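You operate a simulated robot arm through the tools that you are given. There is no shell and no other tool.

Carry out the task below with a simulated robot arm. There is one attempt and no reset: what you move stays moved.

## Task
Save one sharp probe picture of the core from mark 2.
Fine: lamp at 2; leave the probe in.

The check looks at the end state, three seconds after you hand in, the way a careful person would. Anything else that was tipped, shoved, dropped, spilled or broken makes it a failure.

## Robot
A 7-joint arm with a fingered hand, fixed in place. Base frame: the origin is at the foot of the arm, x ahead of it, y to its left, z up; the work surface is at about z = 0.906. Units: m, degrees, N and s.
With the tool pointing down near the work surface it reaches from about 0.3 to 0.7 m from the base axis. Its first joint turns from -166.0 to 166.0 degrees. Payload 4 kg.
The TCP is the grasp point between the finger pads, 0.026 m short of the fingertips. In the tool frame z runs along the fingers and y along their closing line. The gripper opens to 0.148 m. The gripper's body begins 0.073 m behind the TCP. The gripper is a hand of 3 fingers: y runs from the thumb to the fingers, the wrist lies at [0, 0, -0.239] in the tool frame.
Orientation is told as [roll, pitch, yaw] about the base's x, y, z axes, in that order, counted from this pose: with the fingers straight down and closing along the base's y, the tool's x points along the base's -x, its y along +y and its z along -z.

## Interface
- The arm moves only by the tool play_rows. Its argument "commands" is a list of rows, each a list of 6 numbers: the shift along the tool's x, y, z in m, then the turn, a rotation vector about the tool's x, y, z in degrees. In form: [[dx, dy, dz, ax, ay, az], ...]. A call has 1 to 20 rows; each row is the pose to reach, as a shift and turn from the pose commanded when the call began, along the tool's axes at that moment. Each row takes 0.2 s and may step no farther than 0.05 m and 8.6 degrees from the row before; otherwise, the whole call is refused. Where a pose cannot be reached the arm comes as near as it can. A force on the tool above 40 N (or 10 N above the force at the start of the call, whichever is more), or a blocked arm, ends the call early, and 0.2 s more pass. In this call time passes only in rows, and 0.2 s behind the last. It gives the time, the measured TCP pose, the force on the tool (base axes), the opening and the grip force at its end, in the units of the frame above (readings bear some noise), with the torque about the TCP (base axes, N m) and any sound that the robot's microphone picked up.
- Cameras (640 x 400 px; columns grow to the right, rows downward): "scene" is fixed at [0.4016, 0.5001, 1.7169]; the picture's right is [-0.45, 0.90, 0.00], its down [0.82, 0.41, -0.39] and it looks along [-0.35, -0.17, -0.92] (base axes); focal length 310 px, centre (320, 200). "wrist" rides on the gripper at [0.068, -0.039, -0.09] in the tool frame; the picture's right is [0.50, 0.87, 0.00], its down [-0.66, 0.38, -0.65] and it looks along [-0.57, 0.33, 0.76] (tool axes); focal length 222 px, centre (320, 200). There is no depth. A picture from a camera that has moved, and an enlarged one, comes with that camera's place and axes in the base frame and with its lens.
- grab_frame(camera): a new picture of that camera. The clock stands still meanwhile.
- move_column(by): slides the trunk up (or, below 0, down) by that many m; the arm rides with it, the base frame stays. It gives what a move gives, with no picture.
- finger_targets(finger1, finger2, thumb_bend): sets how far each is bent, from 0 (flat) to 100 (curled in); at 30 the hand is open as for a grip, at 70 the pads meet at the TCP. One left out holds its place. A second passes; each finger stops where it meets its share of the squeeze, and holds until it gets a number again. It is the only way to open and close the hand. It gives what a move gives, with no picture; readings hold the bend of each and the force on the fingers (four entries, about 0 where the hand has none), thumb and palm.
- close_up(camera, box): a new picture of the part [left, top, right, bottom] of that camera's present view, enlarged. The clock stands still meanwhile.
- hand_in(): hands the job in; it is judged then, once.

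Nothing tells you positions but the pictures and the camera data. Unless the task says otherwise, let go and move clear before handing in.

The tools are called after "Emit:" as a command line: name --pt "numbers of a row" for each row, then --argument value for the rest, lists and objects as JSON in quotes. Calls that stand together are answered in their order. play_rows: Moves the arm, as the interface text tells. Its arguments: {"type":"object","properties":{"commands":{"type":"array","items":{"type":"array","items":{"type":"number"}}}},"required":["commands"]} The other tools are called the same way: move_column (by) slides the trunk up or down; finger_targets (finger1, finger2, thumb_bend) moves the fingers one by one; grab_frame (camera) takes a picture; close_up (camera, box) takes an enlarged picture of a part of a camera's view; hand_in () hands the job in.

At the start:

```text
t: 0.0
eef_pos: [0.1651, 0.36, 1.3225]
tcp_rot: [0.0, 0.0, 0.0]
contact_force: [-0.4, 1.0, -0.6]
torque: [-0.03, -0.01, -0.02]
finger_gap: 0.1479
grip_force: 0.1
shape: jaw
bend: [30.0, 30.0, 30.0]
finger forces: [0.1, 0.0, 0.1, 0.0, 0.1, 0.0]
trunk travel left (down, up): [-0.525, 0.065]
```

scene: 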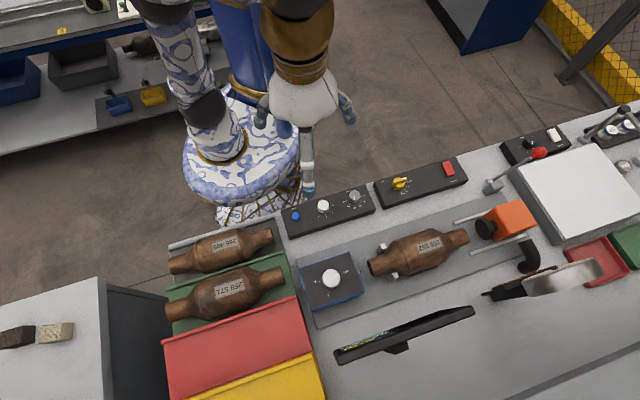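
wrist: 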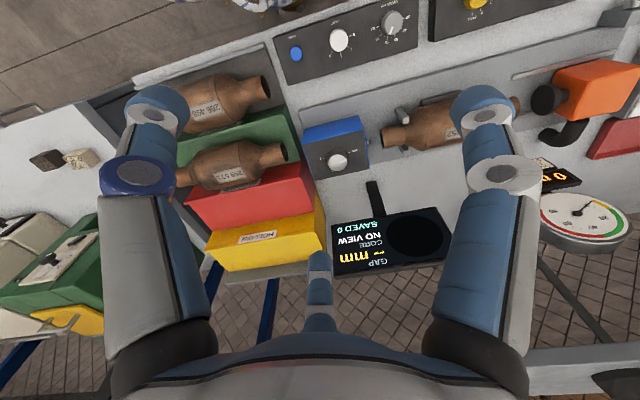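

I see a bench with catalytic converters, control panels with knobs and buttons, and a screen showing GAP / CORE / NO VIEW / SAVED 0. I'll look closer at the panels before moving anything.

Emit:
close_up --camera "scene" --box '[270, 170, 390, 245]'

Emit:
close_up --camera "scene" --box '[370, 150, 480, 220]'

Emit:
close_up --camera "scene" --box '[280, 200, 540, 360]'

Emit:
close_up --camera "scene" --box '[470, 100, 640, 206]'

Emit:
close_up --camera "wrist" --box '[260, 0, 440, 112]'

Emit:
close_up --camera "wrist" --box '[280, 80, 640, 305]'

```text
5.33 times, centred on (330, 208) of scene
camera zoom: at [0.4016, 0.5001, 1.7169], right [-0.45, 0.9, 0.0], down [0.82, 0.41, -0.39], along [-0.35, -0.17, -0.92], focal length 1654 px, centre (267, 160)
```

zoom: 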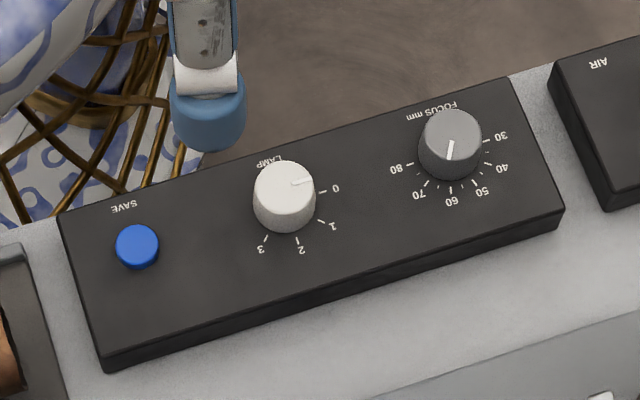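

```text
5.71 times, centred on (425, 185) of scene
camera zoom: at [0.4016, 0.5001, 1.7169], right [-0.45, 0.9, 0.0], down [0.82, 0.41, -0.39], along [-0.35, -0.17, -0.92], focal length 1772 px, centre (-280, 286)
```

zoom: 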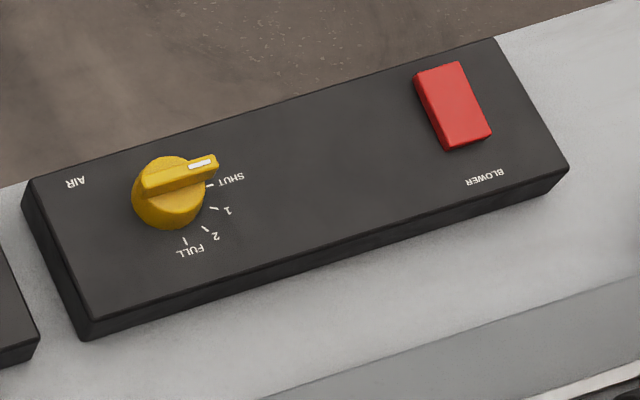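

```text
2.46 times, centred on (410, 280) of scene
camera zoom: at [0.4016, 0.5001, 1.7169], right [-0.45, 0.9, 0.0], down [0.82, 0.41, -0.39], along [-0.35, -0.17, -0.92], focal length 763 px, centre (98, 3)
```

zoom: 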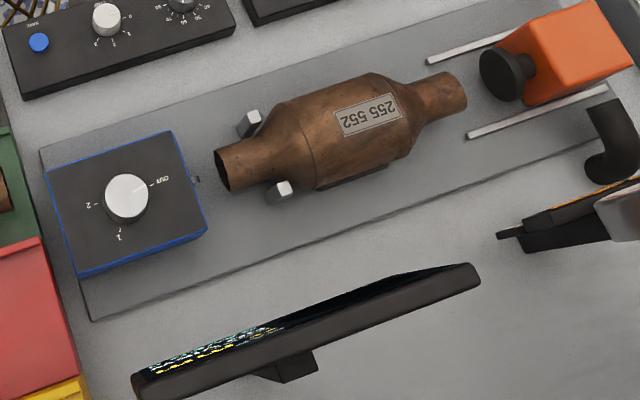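

```text
3.76 times, centred on (555, 153) of scene
camera zoom: at [0.4016, 0.5001, 1.7169], right [-0.45, 0.9, 0.0], down [0.82, 0.41, -0.39], along [-0.35, -0.17, -0.92], focal length 1167 px, centre (-565, 377)
```

zoom: 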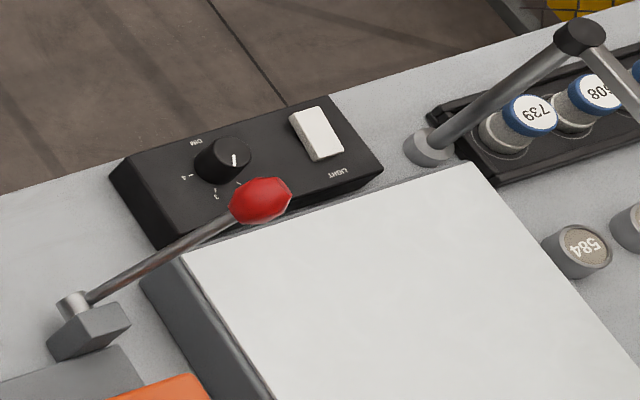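

```text
3.56 times, centred on (350, 56) of wrist
camera zoom: at [0.0976, 0.3208, 1.4118], right [-0.5, 0.87, 0.0], down [0.66, 0.38, 0.65], along [0.57, 0.33, -0.76], focal length 790 px, centre (213, 712)
```

zoom: 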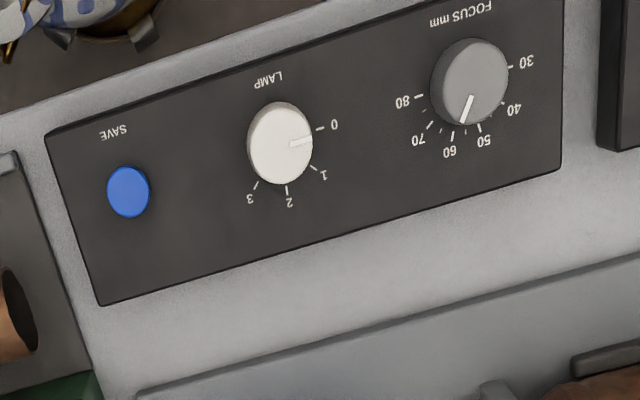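

```text
1.78 times, centred on (460, 192) of wrist
camera zoom: at [0.0976, 0.3208, 1.4118], right [-0.5, 0.87, 0.0], down [0.66, 0.38, 0.65], along [0.57, 0.33, -0.76], focal length 395 px, centre (71, 213)
```

zoom: 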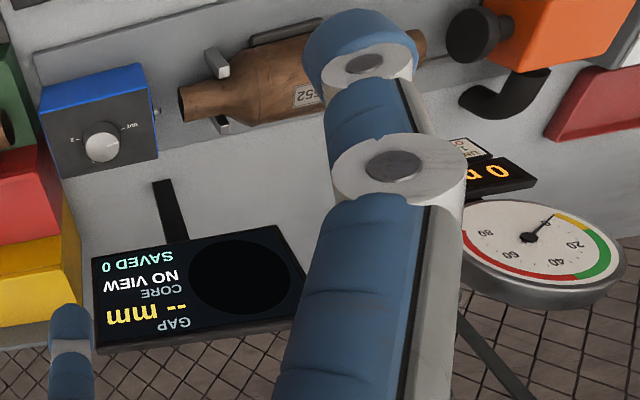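

The SAVE, LAMP and FOCUS panel sits near (0.17, 0.32), (0.118, 0.371) and (0.052, 0.435), with knob tops at about z = 0.945. The blue box with the OUT/1/2 knob is near (0.29, 0.475, 1.01). I'll partly close the hand first so it fits between the knobs, then look at it.

Emit:
finger_targets --finger1 52 --finger2 52 --thumb_bend 52

Emit:
close_up --camera "scene" --box '[285, 245, 375, 305]'

Emit:
close_up --camera "scene" --box '[340, 180, 372, 210]'

Emit:
grab_frame --camera "wrist"

Emit:
grab_frame --camera "scene"

```text
t: 1.0
eef_pos: [0.1648, 0.36, 1.3206]
tcp_rot: [0.0, -0.1, 0.0]
contact_force: [0.1, 1.0, 0.0]
torque: [-0.03, 0.01, 0.02]
finger_gap: 0.0561
grip_force: 0.0
shape: fingers
bend: [52.0, 52.0, 52.0]
finger forces: [0.1, 0.0, 0.1, 0.0, 0.0, 0.0]
trunk travel left (down, up): [-0.525, 0.065]
```

```text
6.67 times, centred on (330, 275) of scene
camera zoom: at [0.4016, 0.5001, 1.7169], right [-0.45, 0.9, 0.0], down [0.82, 0.41, -0.39], along [-0.35, -0.17, -0.92], focal length 2067 px, centre (253, -300)
```

zoom: 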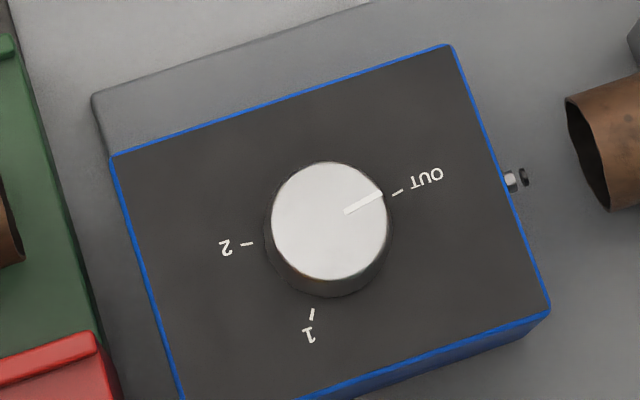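

```text
13.33 times, centred on (356, 195) of scene
camera zoom: at [0.4016, 0.5001, 1.7169], right [-0.45, 0.9, 0.0], down [0.82, 0.41, -0.39], along [-0.35, -0.17, -0.92], focal length 4134 px, centre (-160, 267)
```

zoom: 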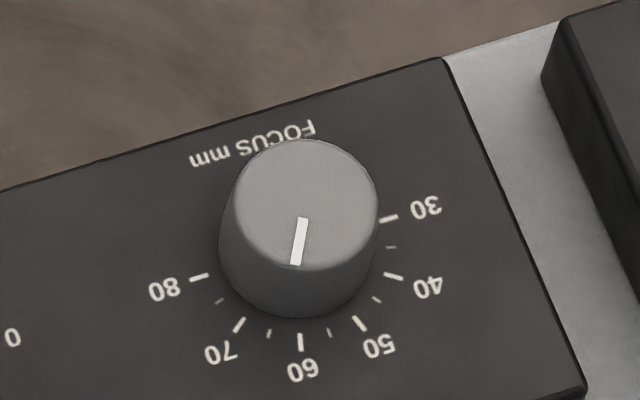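

```text
taken
camera wrist: at [0.0976, 0.3208, 1.4118], right [-0.5, 0.87, 0.0], down [0.66, 0.38, 0.65], along [0.57, 0.33, -0.76], focal length 222 px, centre (320, 200)
```

wrist: 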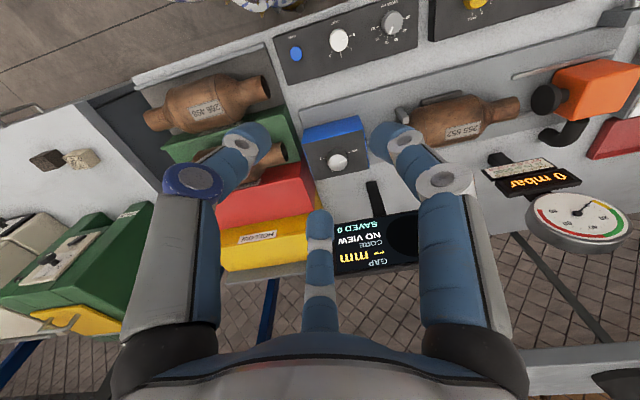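

```text
taken
```

scene: 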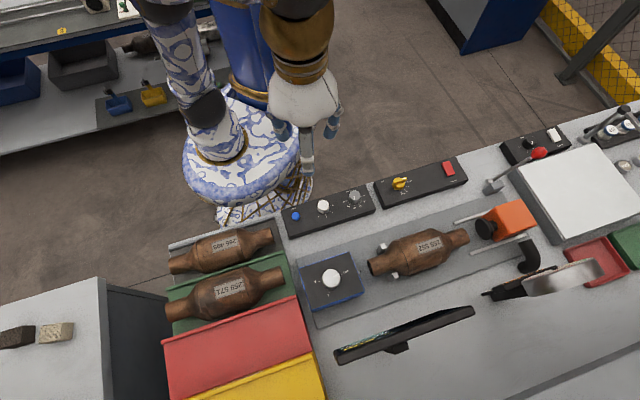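

The fingers now span about 0.056 m, enough for the roughly 0.03 m knobs. I'll move above the LAMP knob, turning the hand 45° backward so I have room to turn it forward later.

Emit:
play_rows --pt "0.0059 0.0014 0.0276 0 0 -5.625" --pt "0.0117 0.0028 0.0552 0 0 -11.25" --pt "0.0176 0.0041 0.0827 0 0 -16.875" --pt "0.0234 0.0055 0.1103 0 0 -22.5" --pt "0.0293 0.0069 0.1379 0 0 -28.125" --pt "0.0351 0.0083 0.1655 0 0 -33.75" --pt "0.041 0.0096 0.193 0 0 -39.375" --pt "0.0468 0.011 0.2206 0 0 -45"

Emit:
grab_frame --camera "wrist"

Emit:
grab_frame --camera "scene"

```text
t: 2.8
eef_pos: [0.1186, 0.3713, 1.0985]
tcp_rot: [-0.1, 0.0, 45.1]
contact_force: [0.1, 1.1, -0.1]
torque: [0.04, 0.02, -0.01]
finger_gap: 0.0561
grip_force: 0.0
shape: fingers
bend: [52.0, 52.0, 52.0]
finger forces: [0.0, 0.1, 0.0, 0.0, 0.1, 0.0]
trunk travel left (down, up): [-0.525, 0.065]
```

```text
taken
camera wrist: at [0.0983, 0.2958, 1.1892], right [-0.97, 0.26, 0.0], down [0.2, 0.73, 0.65], along [0.17, 0.63, -0.76], focal length 222 px, centre (320, 200)
```

wrist: 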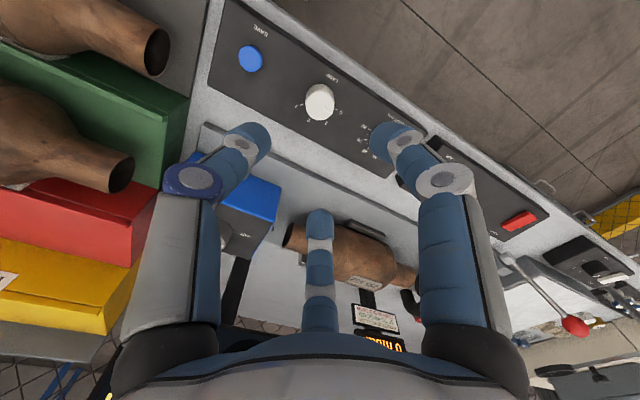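

```text
taken
```

scene: 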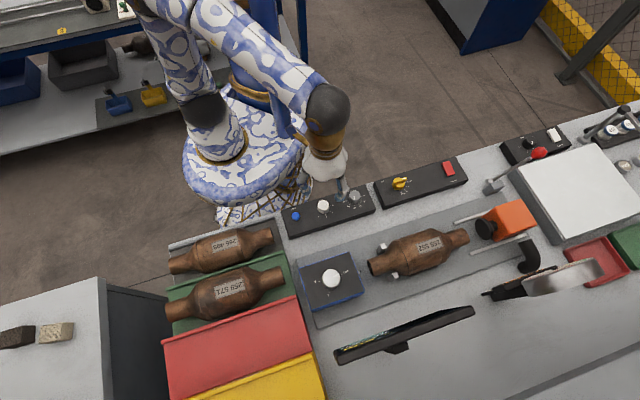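

The arm is above the LAMP knob and the view is clear. I'll zoom in to refine the knob's centre before going down.

Emit:
close_up --camera "wrist" --box '[280, 65, 380, 128]'

Emit:
close_up --camera "scene" --box '[300, 180, 380, 230]'

```text
6.35 times, centred on (330, 96) of wrist
camera zoom: at [0.0983, 0.2958, 1.1892], right [-0.97, 0.26, 0.0], down [0.2, 0.73, 0.65], along [0.17, 0.63, -0.76], focal length 1410 px, centre (256, 857)
```

zoom: 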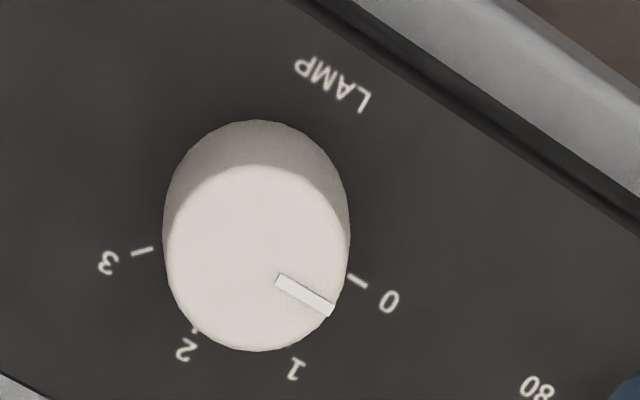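

```text
8.00 times, centred on (340, 205) of scene
camera zoom: at [0.4016, 0.5001, 1.7169], right [-0.45, 0.9, 0.0], down [0.82, 0.41, -0.39], along [-0.35, -0.17, -0.92], focal length 2480 px, centre (160, 160)
```

zoom: 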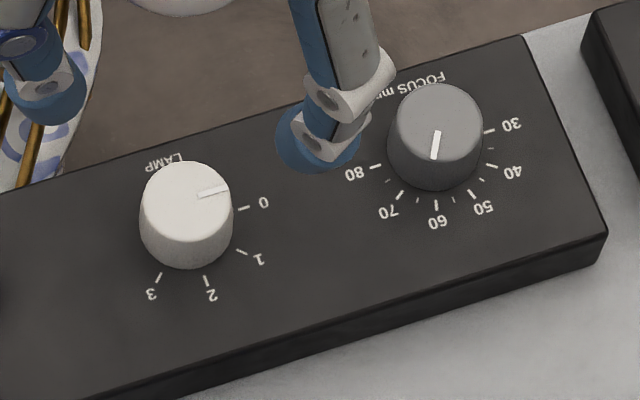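

The knob top is near z = 0.947 and the panel face near 0.923, so with the fingertips 0.026 below the TCP I want the TCP at about 0.956. I'll go down to just above the knob first and check the centring.

Emit:
play_rows --pt "0 0 0.02 0 0 0" --pt "0 0 0.04 0 0 0" --pt "0 0 0.06 0 0 0" --pt "0 0 0.08 0 0 0" --pt "0 0 0.1 0 0 0" --pt "0 0 0.108 0 0 0"

Emit:
grab_frame --camera "wrist"

Emit:
close_up --camera "scene" --box '[280, 160, 376, 220]'

```text
t: 4.2
eef_pos: [0.1173, 0.3718, 0.993]
tcp_rot: [0.0, 0.0, 45.0]
contact_force: [0.9, -0.9, -0.7]
torque: [-0.03, 0.01, 0.0]
finger_gap: 0.0561
grip_force: 0.1
shape: fingers
bend: [52.0, 52.0, 52.0]
finger forces: [0.1, 0.0, 0.0, 0.1, 0.1, 0.0]
trunk travel left (down, up): [-0.525, 0.065]
```

```text
taken
camera wrist: at [0.0978, 0.296, 1.0828], right [-0.97, 0.26, 0.0], down [0.2, 0.73, 0.65], along [0.17, 0.63, -0.76], focal length 222 px, centre (320, 200)
```

wrist: 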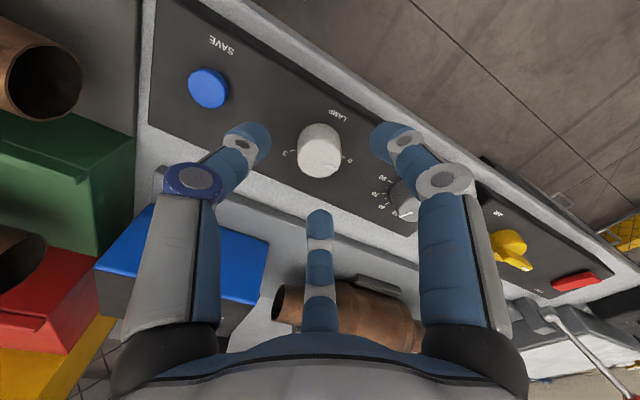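

```text
6.67 times, centred on (328, 190) of scene
camera zoom: at [0.4016, 0.5001, 1.7169], right [-0.45, 0.9, 0.0], down [0.82, 0.41, -0.39], along [-0.35, -0.17, -0.92], focal length 2067 px, centre (267, 267)
```

zoom: 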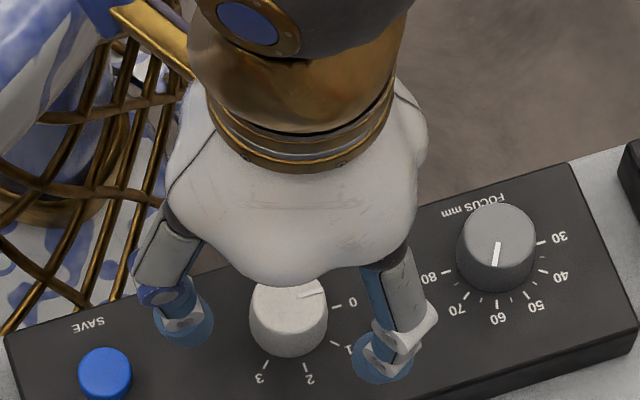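

The knob is centred between the fingertips. Going down around it now.

Emit:
play_rows --pt "0 0 0.01 0 0 0" --pt "0 0 0.02 0 0 0" --pt "0 0 0.029 0 0 0" --pt "0 0 0.035 0 0 0"

Emit:
grab_frame --camera "wrist"

Emit:
close_up --camera "scene" --box '[280, 170, 376, 230]'

```text
t: 5.2
eef_pos: [0.1174, 0.3721, 0.9647]
tcp_rot: [0.1, -0.6, 45.1]
contact_force: [-3.4, -3.9, 30.3]
torque: [-0.87, -0.72, -0.22]
finger_gap: 0.0564
grip_force: 15.4
shape: fingers
bend: [52.0, 52.0, 51.0]
finger forces: [0.4, 4.5, 0.0, 0.0, 26.3, 0.1]
trunk travel left (down, up): [-0.525, 0.065]
stopped in row 4: the force on the tool passed its limit at 50 N (the readings are from after the stop); the commanded pose is now the measured one
```

```text
taken
camera wrist: at [0.0978, 0.2964, 1.0532], right [-0.97, 0.26, 0.0], down [0.19, 0.73, 0.66], along [0.17, 0.64, -0.75], focal length 222 px, centre (320, 200)
```

wrist: 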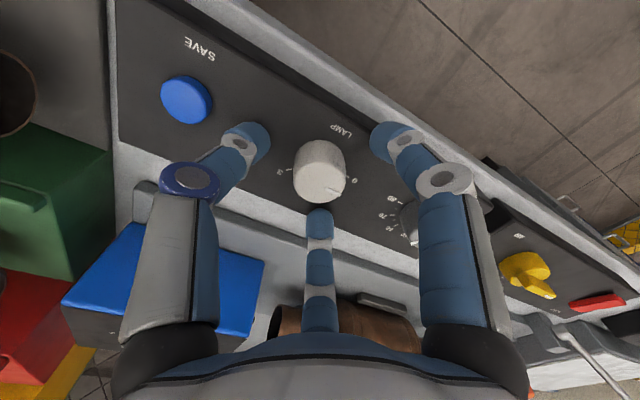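

```text
6.67 times, centred on (328, 200) of scene
camera zoom: at [0.4016, 0.5001, 1.7169], right [-0.45, 0.9, 0.0], down [0.82, 0.41, -0.39], along [-0.35, -0.17, -0.92], focal length 2067 px, centre (267, 200)
```

zoom: 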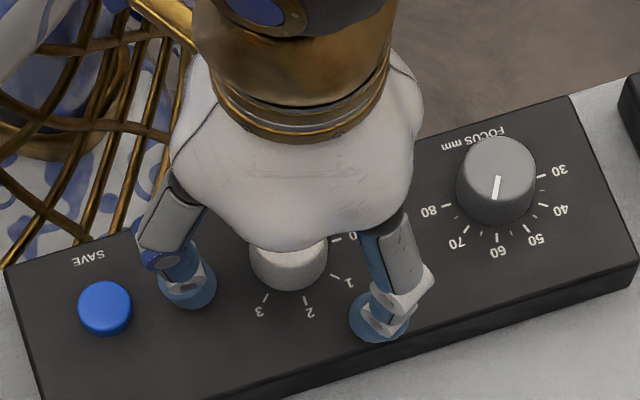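

The thumb tip touched the panel because the half-open fingers hang lower than the closed ones. I'll lift a few millimetres to clear it, then close gently on the knob.

Emit:
play_rows --pt "0 0 -0.003 0 0 0" --pt "0 0 -0.006 0 0 0"

Emit:
finger_targets --finger1 57 --finger2 57 --thumb_bend 57

Emit:
close_up --camera "wrist" --box '[220, 80, 420, 205]'

Emit:
close_up --camera "scene" --box '[280, 170, 376, 230]'

```text
t: 5.8
eef_pos: [0.1204, 0.3739, 0.9679]
tcp_rot: [0.0, -0.4, 45.0]
contact_force: [-0.6, 0.5, 0.8]
torque: [-0.01, -0.04, -0.02]
finger_gap: 0.0561
grip_force: 0.1
shape: fingers
bend: [52.0, 52.0, 52.0]
finger forces: [0.0, 0.0, 0.1, 0.0, 0.0, 0.1]
trunk travel left (down, up): [-0.525, 0.065]
```

```text
t: 6.8
eef_pos: [0.1208, 0.3731, 0.9674]
tcp_rot: [0.1, -0.5, 45.0]
contact_force: [-0.3, 0.0, 0.1]
torque: [0.0, -0.01, 0.02]
finger_gap: 0.0428
grip_force: 0.0
shape: fingers
bend: [56.0, 56.0, 56.0]
finger forces: [0.0, 0.0, 0.0, 0.1, 0.1, 0.0]
trunk travel left (down, up): [-0.525, 0.065]
```

```text
3.20 times, centred on (320, 142) of wrist
camera zoom: at [0.0994, 0.2978, 1.0574], right [-0.97, 0.26, 0.0], down [0.19, 0.73, 0.66], along [0.17, 0.64, -0.75], focal length 711 px, centre (320, 384)
```

zoom: 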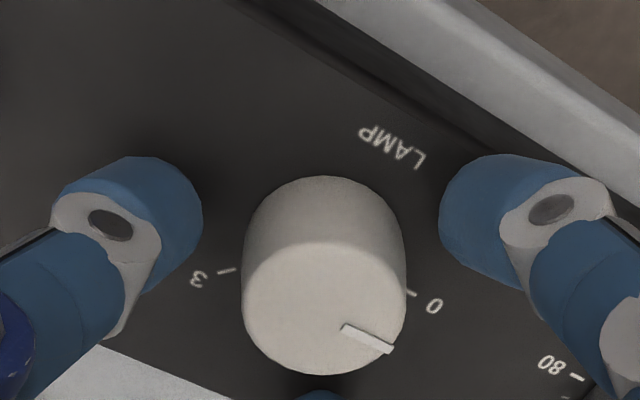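

```text
6.67 times, centred on (328, 200) of scene
camera zoom: at [0.4016, 0.5001, 1.7169], right [-0.45, 0.9, 0.0], down [0.82, 0.41, -0.39], along [-0.35, -0.17, -0.92], focal length 2067 px, centre (267, 200)
```

zoom: 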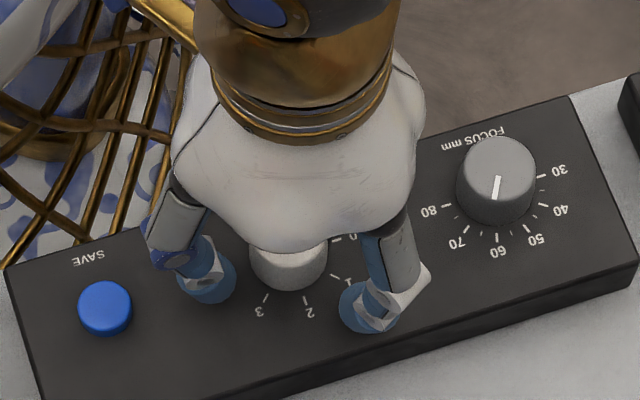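

The fingers are around the knob without touching it. I'll shift about 2 mm back toward the knob's centre and close in small steps, watching the forces.

Emit:
play_rows --pt "0.002 0 0 0 0 0"

Emit:
finger_targets --finger1 62 --finger2 62 --thumb_bend 62

Emit:
close_up --camera "wrist" --box '[220, 80, 420, 205]'

```text
t: 7.2
eef_pos: [0.1184, 0.3726, 0.9679]
tcp_rot: [0.1, -0.5, 45.0]
contact_force: [-0.1, 0.1, -0.2]
torque: [-0.01, 0.01, -0.02]
finger_gap: 0.0428
grip_force: 0.0
shape: fingers
bend: [56.0, 56.0, 56.0]
finger forces: [0.1, 0.1, 0.0, 0.1, 0.0, 0.0]
trunk travel left (down, up): [-0.525, 0.065]
```

```text
t: 8.2
eef_pos: [0.1178, 0.3721, 0.9674]
tcp_rot: [0.2, -0.4, 45.0]
contact_force: [1.3, -0.9, -0.5]
torque: [-0.03, 0.02, 0.0]
finger_gap: 0.0255
grip_force: 0.2
shape: fingers
bend: [61.0, 62.0, 61.0]
finger forces: [0.3, 0.0, 0.1, 0.0, 0.9, 0.0]
trunk travel left (down, up): [-0.525, 0.065]
```

```text
3.20 times, centred on (320, 142) of wrist
camera zoom: at [0.0978, 0.2963, 1.0575], right [-0.97, 0.26, 0.0], down [0.19, 0.73, 0.66], along [0.17, 0.64, -0.75], focal length 711 px, centre (320, 384)
```

zoom: 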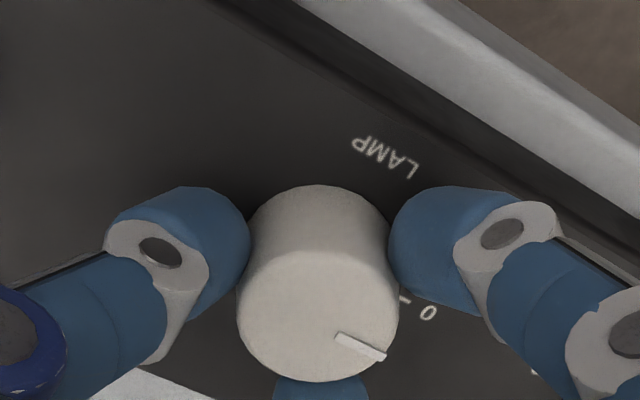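

Contact is starting evenly. I'll close a little more for a firm grip, then turn.

Emit:
finger_targets --finger1 68 --finger2 68 --thumb_bend 68

Emit:
close_up --camera "wrist" --box '[220, 80, 420, 205]'

```text
t: 9.2
eef_pos: [0.1198, 0.3723, 0.9676]
tcp_rot: [0.1, -0.3, 45.0]
contact_force: [1.3, -3.7, -0.1]
torque: [-0.06, -0.07, 0.0]
finger_gap: 0.0231
grip_force: 7.6
shape: fingers
bend: [62.0, 64.0, 63.0]
finger forces: [4.8, 3.6, 0.1, 0.1, 7.5, 0.1]
trunk travel left (down, up): [-0.525, 0.065]
```

```text
3.20 times, centred on (320, 142) of wrist
camera zoom: at [0.098, 0.2961, 1.0575], right [-0.97, 0.26, 0.0], down [0.19, 0.73, 0.66], along [0.17, 0.64, -0.75], focal length 711 px, centre (320, 384)
```

zoom: 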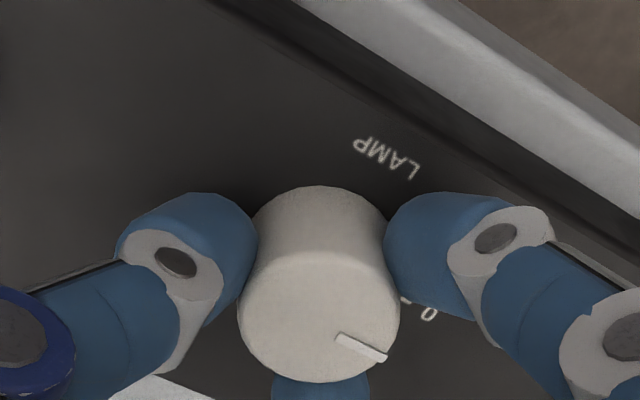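

All three fingers hold the knob. I'll turn it 24° clockwise first to check that it follows.

Emit:
play_rows --pt "0 0 0 0 0 6" --pt "0 0 0 0 0 12" --pt "0 0 0 0 0 18" --pt "0 0 0 0 0 24"

Emit:
close_up --camera "wrist" --box '[220, 80, 420, 205]'

```text
t: 10.2
eef_pos: [0.1182, 0.3712, 0.9677]
tcp_rot: [0.4, -0.4, 21.0]
contact_force: [4.0, -3.2, 2.0]
torque: [-0.13, -0.11, 0.03]
finger_gap: 0.0226
grip_force: 9.6
shape: fingers
bend: [63.0, 64.0, 63.0]
finger forces: [4.2, 4.6, 0.0, 0.0, 9.7, 0.0]
trunk travel left (down, up): [-0.525, 0.065]
```

```text
3.20 times, centred on (320, 142) of wrist
camera zoom: at [0.0689, 0.3107, 1.0572], right [-0.78, 0.63, 0.0], down [0.48, 0.58, 0.66], along [0.41, 0.51, -0.75], focal length 711 px, centre (320, 384)
```

zoom: 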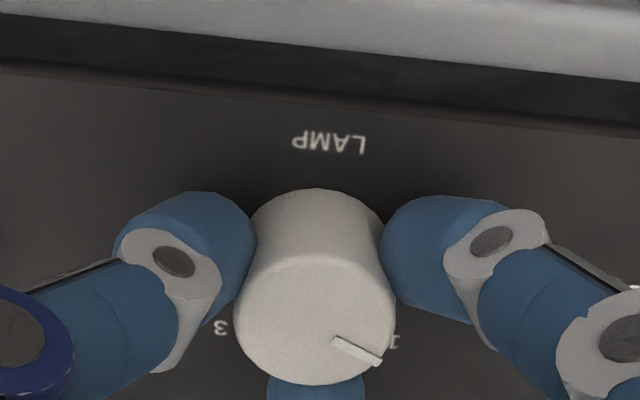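

The knob follows the hand exactly. I'll continue to a total of about 88° and check the pointer against mark 2.

Emit:
play_rows --pt "0 0 0 0 0 8" --pt "0 0 0 0 0 16" --pt "0 0 0 0 0 24" --pt "0 0 0 0 0 32" --pt "0 0 0 0 0 40" --pt "0 0 0 0 0 48" --pt "0 0 0 0 0 56" --pt "0 0 0 0 0 64"

Emit:
close_up --camera "wrist" --box '[220, 80, 420, 205]'

Emit:
close_up --camera "scene" --box '[280, 170, 376, 230]'

```text
t: 12.0
eef_pos: [0.1182, 0.3721, 0.9679]
tcp_rot: [0.4, 0.1, -43.2]
contact_force: [3.6, -8.7, 1.7]
torque: [-0.22, -0.11, 0.03]
finger_gap: 0.0224
grip_force: 9.1
shape: fingers
bend: [64.0, 63.0, 64.0]
finger forces: [3.2, 6.5, 0.0, 0.0, 8.0, 0.1]
trunk travel left (down, up): [-0.525, 0.065]
```

```text
3.20 times, centred on (320, 142) of wrist
camera zoom: at [0.042, 0.3884, 1.0576], right [0.23, 0.97, 0.01], down [0.73, -0.18, 0.66], along [0.64, -0.14, -0.76], focal length 711 px, centre (320, 384)
```

zoom: 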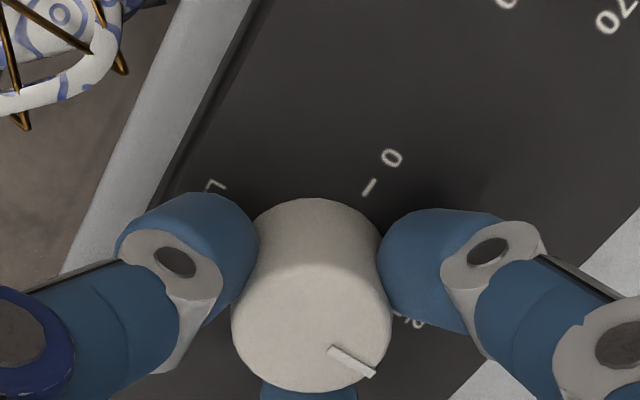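

```text
6.67 times, centred on (328, 200) of scene
camera zoom: at [0.4016, 0.5001, 1.7169], right [-0.45, 0.9, 0.0], down [0.82, 0.41, -0.39], along [-0.35, -0.17, -0.92], focal length 2067 px, centre (267, 200)
```

zoom: 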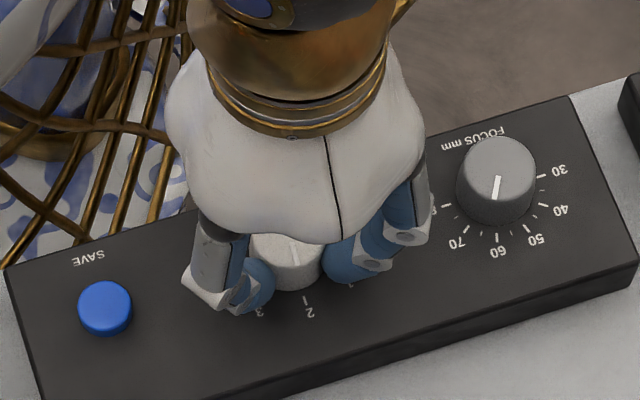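

The pointer looks close to mark 2. I'll zoom in further to compare it with the tick.

Emit:
close_up --camera "scene" --box '[308, 195, 340, 220]'

Emit:
close_up --camera "wrist" --box '[285, 130, 365, 205]'

```text
16.00 times, centred on (324, 208) of scene
camera zoom: at [0.4016, 0.5001, 1.7169], right [-0.45, 0.9, 0.0], down [0.82, 0.41, -0.39], along [-0.35, -0.17, -0.92], focal length 4960 px, centre (256, 80)
```

zoom: 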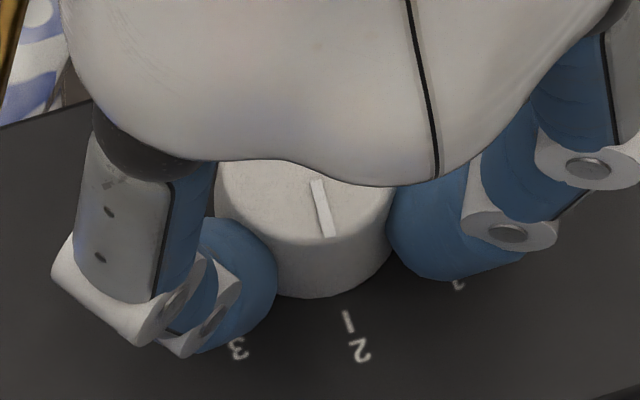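

```text
5.33 times, centred on (325, 168) of wrist
camera zoom: at [0.042, 0.3884, 1.0576], right [0.23, 0.97, 0.01], down [0.73, -0.18, 0.66], along [0.64, -0.14, -0.76], focal length 1185 px, centre (293, 373)
```

zoom: 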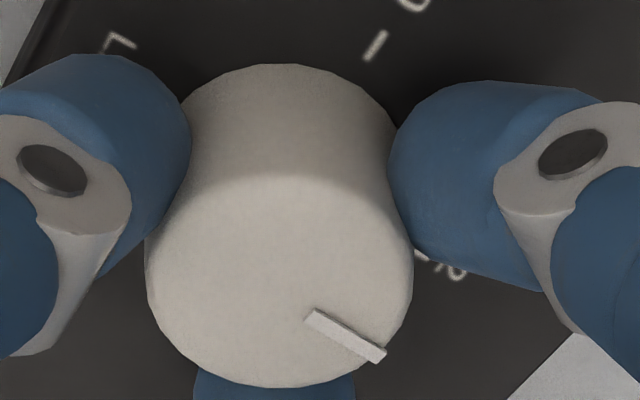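

The pointer lies parallel to tick 2. I'll release the knob, lift straight up and check again.

Emit:
finger_targets --finger1 54 --finger2 54 --thumb_bend 54

Emit:
play_rows --pt "0 0 -0.015 0 0 0" --pt "0 0 -0.035 0 0 0" --pt "0 0 -0.065 0 0 0" --pt "0 0 -0.1 0 0 0" --pt "0 0 -0.14 0 0 0"

Emit:
grab_frame --camera "scene"

Emit:
grab_frame --camera "wrist"

Emit:
close_up --camera "scene" --box '[300, 180, 380, 230]'

```text
t: 13.0
eef_pos: [0.1182, 0.3721, 0.967]
tcp_rot: [0.4, 0.1, -42.9]
contact_force: [-0.1, -0.1, -0.1]
torque: [0.0, -0.01, -0.01]
finger_gap: 0.0486
grip_force: 0.0
shape: fingers
bend: [54.0, 54.0, 54.0]
finger forces: [0.0, 0.0, 0.1, 0.0, 0.1, 0.0]
trunk travel left (down, up): [-0.525, 0.065]
```

```text
t: 14.2
eef_pos: [0.1158, 0.3709, 1.1074]
tcp_rot: [0.4, 0.2, -43.0]
contact_force: [0.6, 0.2, -0.2]
torque: [-0.03, -0.01, -0.01]
finger_gap: 0.0485
grip_force: 0.0
shape: fingers
bend: [54.0, 54.0, 54.0]
finger forces: [0.1, 0.0, 0.1, 0.0, 0.0, 0.0]
trunk travel left (down, up): [-0.525, 0.065]
```

```text
taken
```

scene: 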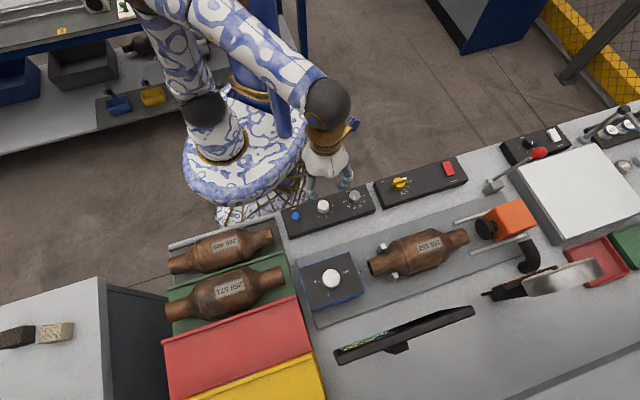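

```text
taken
camera wrist: at [0.0401, 0.3874, 1.1974], right [0.22, 0.97, 0.01], down [0.74, -0.17, 0.66], along [0.64, -0.14, -0.76], focal length 222 px, centre (320, 200)
```

wrist: 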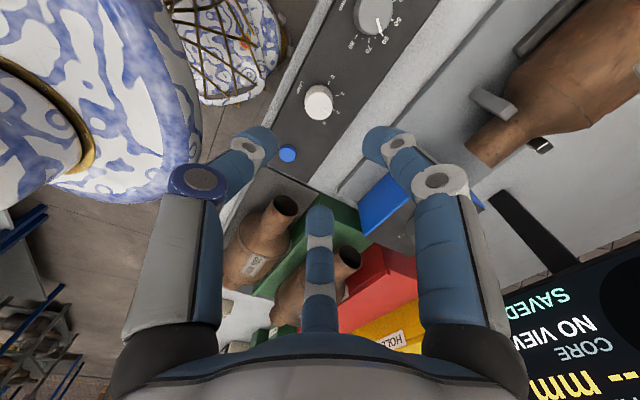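

```text
8.00 times, centred on (340, 205) of scene
camera zoom: at [0.4016, 0.5001, 1.7169], right [-0.45, 0.9, 0.0], down [0.82, 0.41, -0.39], along [-0.35, -0.17, -0.92], focal length 2480 px, centre (160, 160)
```

zoom: 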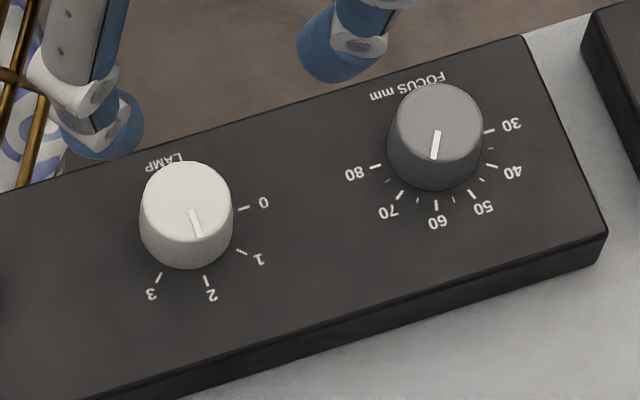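

LAMP is at 2. Next is the probe knob on the blue box, which needs about 200° clockwise, so I'll do it in two grips. I'll open slightly, move above it and turn the hand back.

Emit:
finger_targets --finger1 48 --finger2 48 --thumb_bend 48

Emit:
play_rows --pt "-0.004 0.014 -0.0016 0 0 -7.36" --pt "-0.008 0.028 -0.0032 0 0 -14.71" --pt "-0.0119 0.0419 -0.0048 0 0 -22.07" --pt "-0.0159 0.0559 -0.0065 0 0 -29.43" --pt "-0.0199 0.0698 -0.0081 0 0 -36.79" --pt "-0.0239 0.0838 -0.0097 0 0 -44.14" --pt "-0.0279 0.0978 -0.0113 0 0 -51.5" --pt "-0.0318 0.1117 -0.0129 0 0 -58.86" --pt "-0.0358 0.1257 -0.0145 0 0 -66.21" --pt "-0.0398 0.1396 -0.0161 0 0 -73.57" --pt "-0.0438 0.1536 -0.0178 0 0 -80.93" --pt "-0.0477 0.1676 -0.0194 0 0 -88.29" --pt "-0.0517 0.1815 -0.021 0 0 -95.64" --pt "-0.0557 0.1955 -0.0226 0 0 -103"

Emit:
grab_frame --camera "scene"

Emit:
grab_frame --camera "wrist"

```text
t: 15.2
eef_pos: [0.1164, 0.3699, 1.1053]
tcp_rot: [0.4, 0.1, -43.0]
contact_force: [-0.6, 0.5, -0.4]
torque: [0.01, -0.02, 0.02]
finger_gap: 0.0683
grip_force: 0.0
shape: fingers
bend: [48.0, 48.0, 48.0]
finger forces: [0.1, 0.0, 0.0, 0.0, 0.0, 0.0]
trunk travel left (down, up): [-0.525, 0.065]
```

```text
t: 18.2
eef_pos: [0.2911, 0.4766, 1.1308]
tcp_rot: [0.0, -0.3, 60.2]
contact_force: [-0.1, -0.2, 0.4]
torque: [0.0, -0.01, 0.01]
finger_gap: 0.0686
grip_force: 0.1
shape: fingers
bend: [48.0, 48.0, 48.0]
finger forces: [0.0, 0.0, 0.0, 0.0, 0.0, 0.0]
trunk travel left (down, up): [-0.525, 0.065]
```

```text
taken
```

scene: 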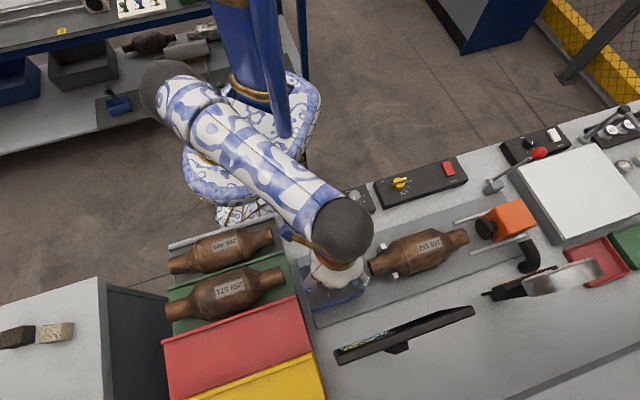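

```text
taken
camera wrist: at [0.2911, 0.3972, 1.2209], right [-1.0, 0.0, 0.0], down [0.0, 0.75, 0.66], along [0.0, 0.66, -0.75], focal length 222 px, centre (320, 200)
```

wrist: 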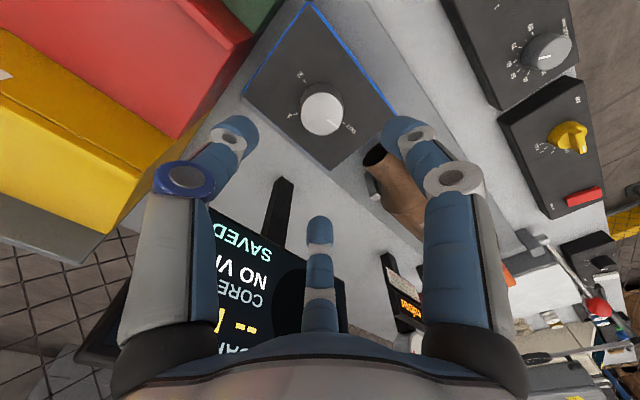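

The hand is above the probe knob and clear of the monitor. I'll zoom in to refine the knob's centre and height.

Emit:
close_up --camera "wrist" --box '[270, 60, 390, 135]'

```text
5.33 times, centred on (330, 98) of wrist
camera zoom: at [0.2911, 0.3972, 1.2209], right [-1.0, 0.0, 0.0], down [0.0, 0.75, 0.66], along [0.0, 0.66, -0.75], focal length 1185 px, centre (267, 747)
```

zoom: 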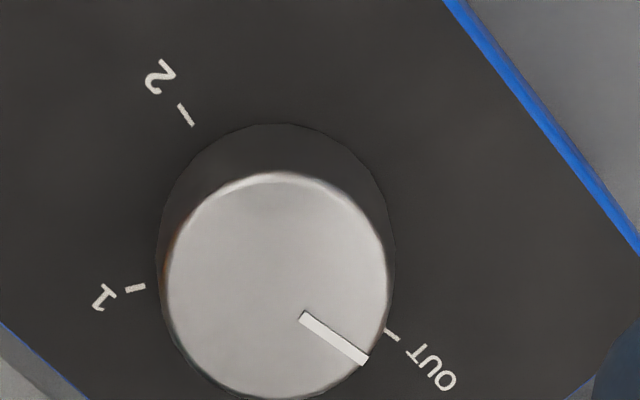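

The knob centre is about (0.2895, 0.4765), with its top near z = 1.005 and the box face near 0.979. I'll centre over it and go down in stages.

Emit:
finger_targets --finger1 51 --finger2 51 --thumb_bend 51

Emit:
play_rows --pt "0.0008 0.0014 0.02 0 0 0" --pt "0.0008 0.0014 0.04 0 0 0" --pt "0.0008 0.0014 0.06 0 0 0" --pt "0.0008 0.0014 0.075 0 0 0" --pt "0.0008 0.0014 0.085 0 0 0"

Emit:
close_up --camera "wrist" --box '[220, 80, 420, 205]'

```text
t: 19.2
eef_pos: [0.2909, 0.475, 1.1309]
tcp_rot: [0.0, -0.4, 60.0]
contact_force: [-0.6, 0.6, 0.7]
torque: [0.01, 0.0, -0.03]
finger_gap: 0.0591
grip_force: 0.0
shape: fingers
bend: [51.0, 51.0, 51.0]
finger forces: [0.1, 0.1, 0.0, 0.1, 0.1, 0.0]
trunk travel left (down, up): [-0.525, 0.065]
```

```text
t: 20.4
eef_pos: [0.2903, 0.4767, 1.0452]
tcp_rot: [0.0, -0.4, 60.1]
contact_force: [0.8, -0.6, -0.2]
torque: [0.01, 0.0, -0.01]
finger_gap: 0.0594
grip_force: 0.1
shape: fingers
bend: [51.0, 51.0, 51.0]
finger forces: [0.0, 0.0, 0.1, 0.1, 0.1, 0.1]
trunk travel left (down, up): [-0.525, 0.065]
```

```text
3.20 times, centred on (320, 142) of wrist
camera zoom: at [0.29, 0.3983, 1.1353], right [-1.0, 0.0, 0.0], down [0.0, 0.75, 0.66], along [0.0, 0.66, -0.75], focal length 711 px, centre (320, 384)
```

zoom: 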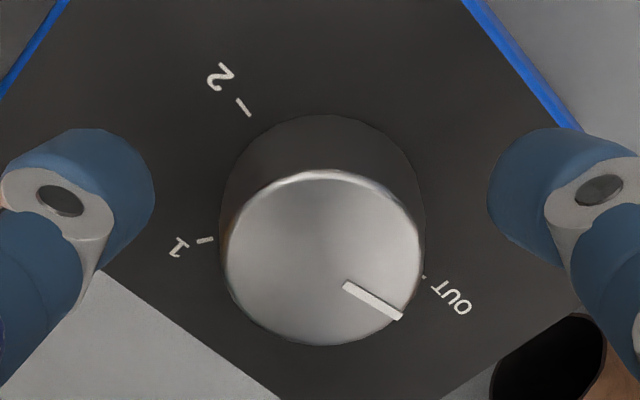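

It's well centred. Going down the last 2 cm and closing gently.

Emit:
play_rows --pt "0 0 0.007 0 0 0" --pt "0 0 0.013 0 0 0" --pt "0 0 0.0185 0 0 0"

Emit:
finger_targets --finger1 57 --finger2 57 --thumb_bend 57

Emit:
close_up --camera "wrist" --box '[220, 80, 420, 205]'

```text
t: 21.2
eef_pos: [0.2898, 0.4772, 1.0269]
tcp_rot: [0.0, -0.4, 60.0]
contact_force: [-0.7, 0.0, -0.8]
torque: [0.01, 0.01, 0.01]
finger_gap: 0.0593
grip_force: 0.1
shape: fingers
bend: [51.0, 51.0, 51.0]
finger forces: [0.1, 0.0, 0.0, 0.1, 0.0, 0.0]
trunk travel left (down, up): [-0.525, 0.065]
```

```text
t: 22.2
eef_pos: [0.2906, 0.4772, 1.026]
tcp_rot: [0.0, -0.4, 60.0]
contact_force: [-0.3, 0.1, 0.8]
torque: [-0.01, -0.01, -0.01]
finger_gap: 0.0433
grip_force: 0.1
shape: fingers
bend: [56.0, 56.0, 56.0]
finger forces: [0.0, 0.1, 0.1, 0.0, 0.1, 0.0]
trunk travel left (down, up): [-0.525, 0.065]
```

```text
3.20 times, centred on (320, 142) of wrist
camera zoom: at [0.2897, 0.3975, 1.1165], right [-1.0, 0.0, 0.0], down [0.0, 0.75, 0.66], along [0.0, 0.66, -0.75], focal length 711 px, centre (320, 384)
```

zoom: 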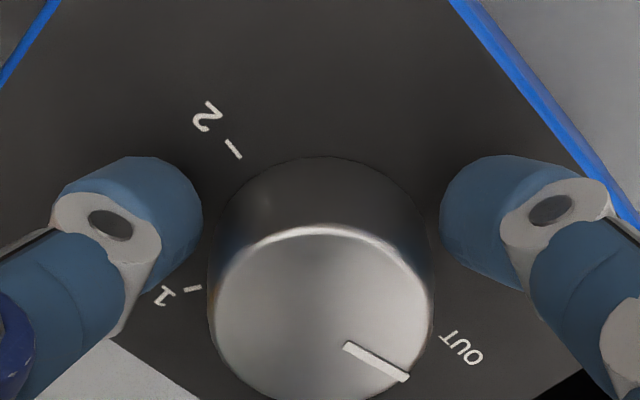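

Emit:
finger_targets --finger1 66 --finger2 66 --thumb_bend 66

Emit:
close_up --camera "wrist" --box '[220, 80, 420, 205]'

```text
t: 23.2
eef_pos: [0.29, 0.4751, 1.0269]
tcp_rot: [-0.1, -0.4, 60.0]
contact_force: [2.2, -2.9, -0.1]
torque: [-0.03, -0.1, 0.03]
finger_gap: 0.0323
grip_force: 9.6
shape: fingers
bend: [59.0, 61.0, 61.0]
finger forces: [5.7, 4.3, 0.0, 0.0, 8.6, 0.0]
trunk travel left (down, up): [-0.525, 0.065]
```

```text
3.20 times, centred on (320, 142) of wrist
camera zoom: at [0.2902, 0.3972, 1.1165], right [-1.0, 0.0, 0.0], down [0.0, 0.75, 0.66], along [0.0, 0.66, -0.75], focal length 711 px, centre (320, 384)
```

zoom: 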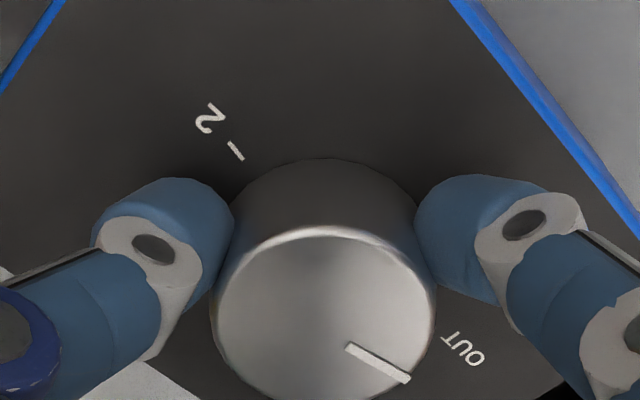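

The grip is firm on all three fingers. I'll turn 24° clockwise and check that the knob follows and the probe advances.

Emit:
play_rows --pt "0 0 0 0 0 6" --pt "0 0 0 0 0 12" --pt "0 0 0 0 0 18" --pt "0 0 0 0 0 24"

Emit:
close_up --camera "wrist" --box '[220, 80, 420, 205]'

Emit:
close_up --camera "scene" --box '[300, 220, 460, 320]'

```text
t: 24.2
eef_pos: [0.2914, 0.4754, 1.0274]
tcp_rot: [0.2, -0.3, 35.9]
contact_force: [4.0, -3.9, -1.4]
torque: [-0.11, -0.1, 0.02]
finger_gap: 0.0321
grip_force: 10.1
shape: fingers
bend: [59.0, 61.0, 61.0]
finger forces: [5.3, 4.6, 0.0, 0.1, 10.0, 0.0]
trunk travel left (down, up): [-0.525, 0.065]
```

```text
3.20 times, centred on (320, 142) of wrist
camera zoom: at [0.2585, 0.4039, 1.1167], right [-0.91, 0.41, 0.0], down [0.31, 0.69, 0.66], along [0.27, 0.6, -0.75], focal length 711 px, centre (320, 384)
```

zoom: 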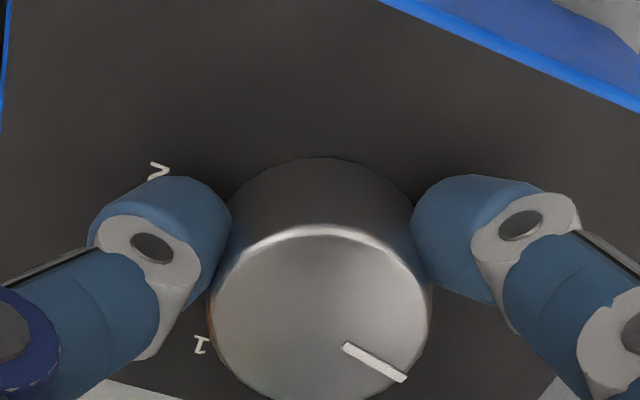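

```text
4.00 times, centred on (380, 270) of scene
camera zoom: at [0.4016, 0.5001, 1.7169], right [-0.45, 0.9, 0.0], down [0.82, 0.41, -0.39], along [-0.35, -0.17, -0.92], focal length 1240 px, centre (80, -80)
```

zoom: 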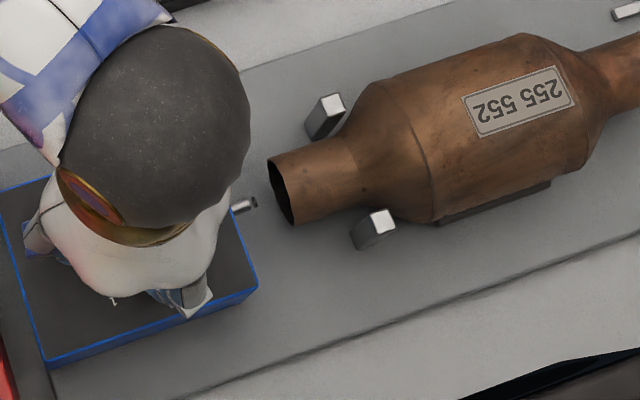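

The knob follows and the probe tip is extending toward the pipe mouth. I'll continue another 96°.

Emit:
play_rows --pt "0 0 0 0 0 8" --pt "0 0 0 0 0 16" --pt "0 0 0 0 0 24" --pt "0 0 0 0 0 32" --pt "0 0 0 0 0 40" --pt "0 0 0 0 0 48"

Emit:
close_up --camera "wrist" --box '[220, 80, 420, 205]'

Emit:
close_up --camera "scene" --box '[300, 220, 460, 320]'

```text
t: 25.6
eef_pos: [0.2914, 0.4755, 1.0281]
tcp_rot: [0.4, 0.0, -12.1]
contact_force: [3.7, -7.3, -4.1]
torque: [-0.23, -0.11, -0.02]
finger_gap: 0.0321
grip_force: 9.5
shape: fingers
bend: [60.0, 61.0, 60.0]
finger forces: [4.0, 5.4, 0.0, 0.1, 10.2, 0.1]
trunk travel left (down, up): [-0.525, 0.065]
```

```text
3.20 times, centred on (320, 142) of wrist
camera zoom: at [0.2163, 0.4511, 1.1175], right [-0.31, 0.95, 0.0], down [0.72, 0.23, 0.66], along [0.62, 0.2, -0.75], focal length 711 px, centre (320, 384)
```

zoom: 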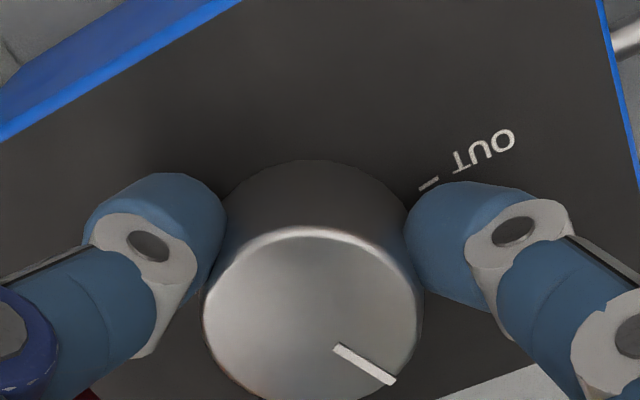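

```text
4.00 times, centred on (380, 270) of scene
camera zoom: at [0.4016, 0.5001, 1.7169], right [-0.45, 0.9, 0.0], down [0.82, 0.41, -0.39], along [-0.35, -0.17, -0.92], focal length 1240 px, centre (80, -80)
```

zoom: 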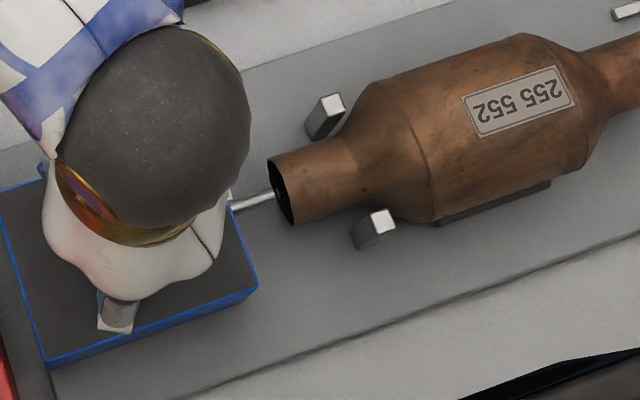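

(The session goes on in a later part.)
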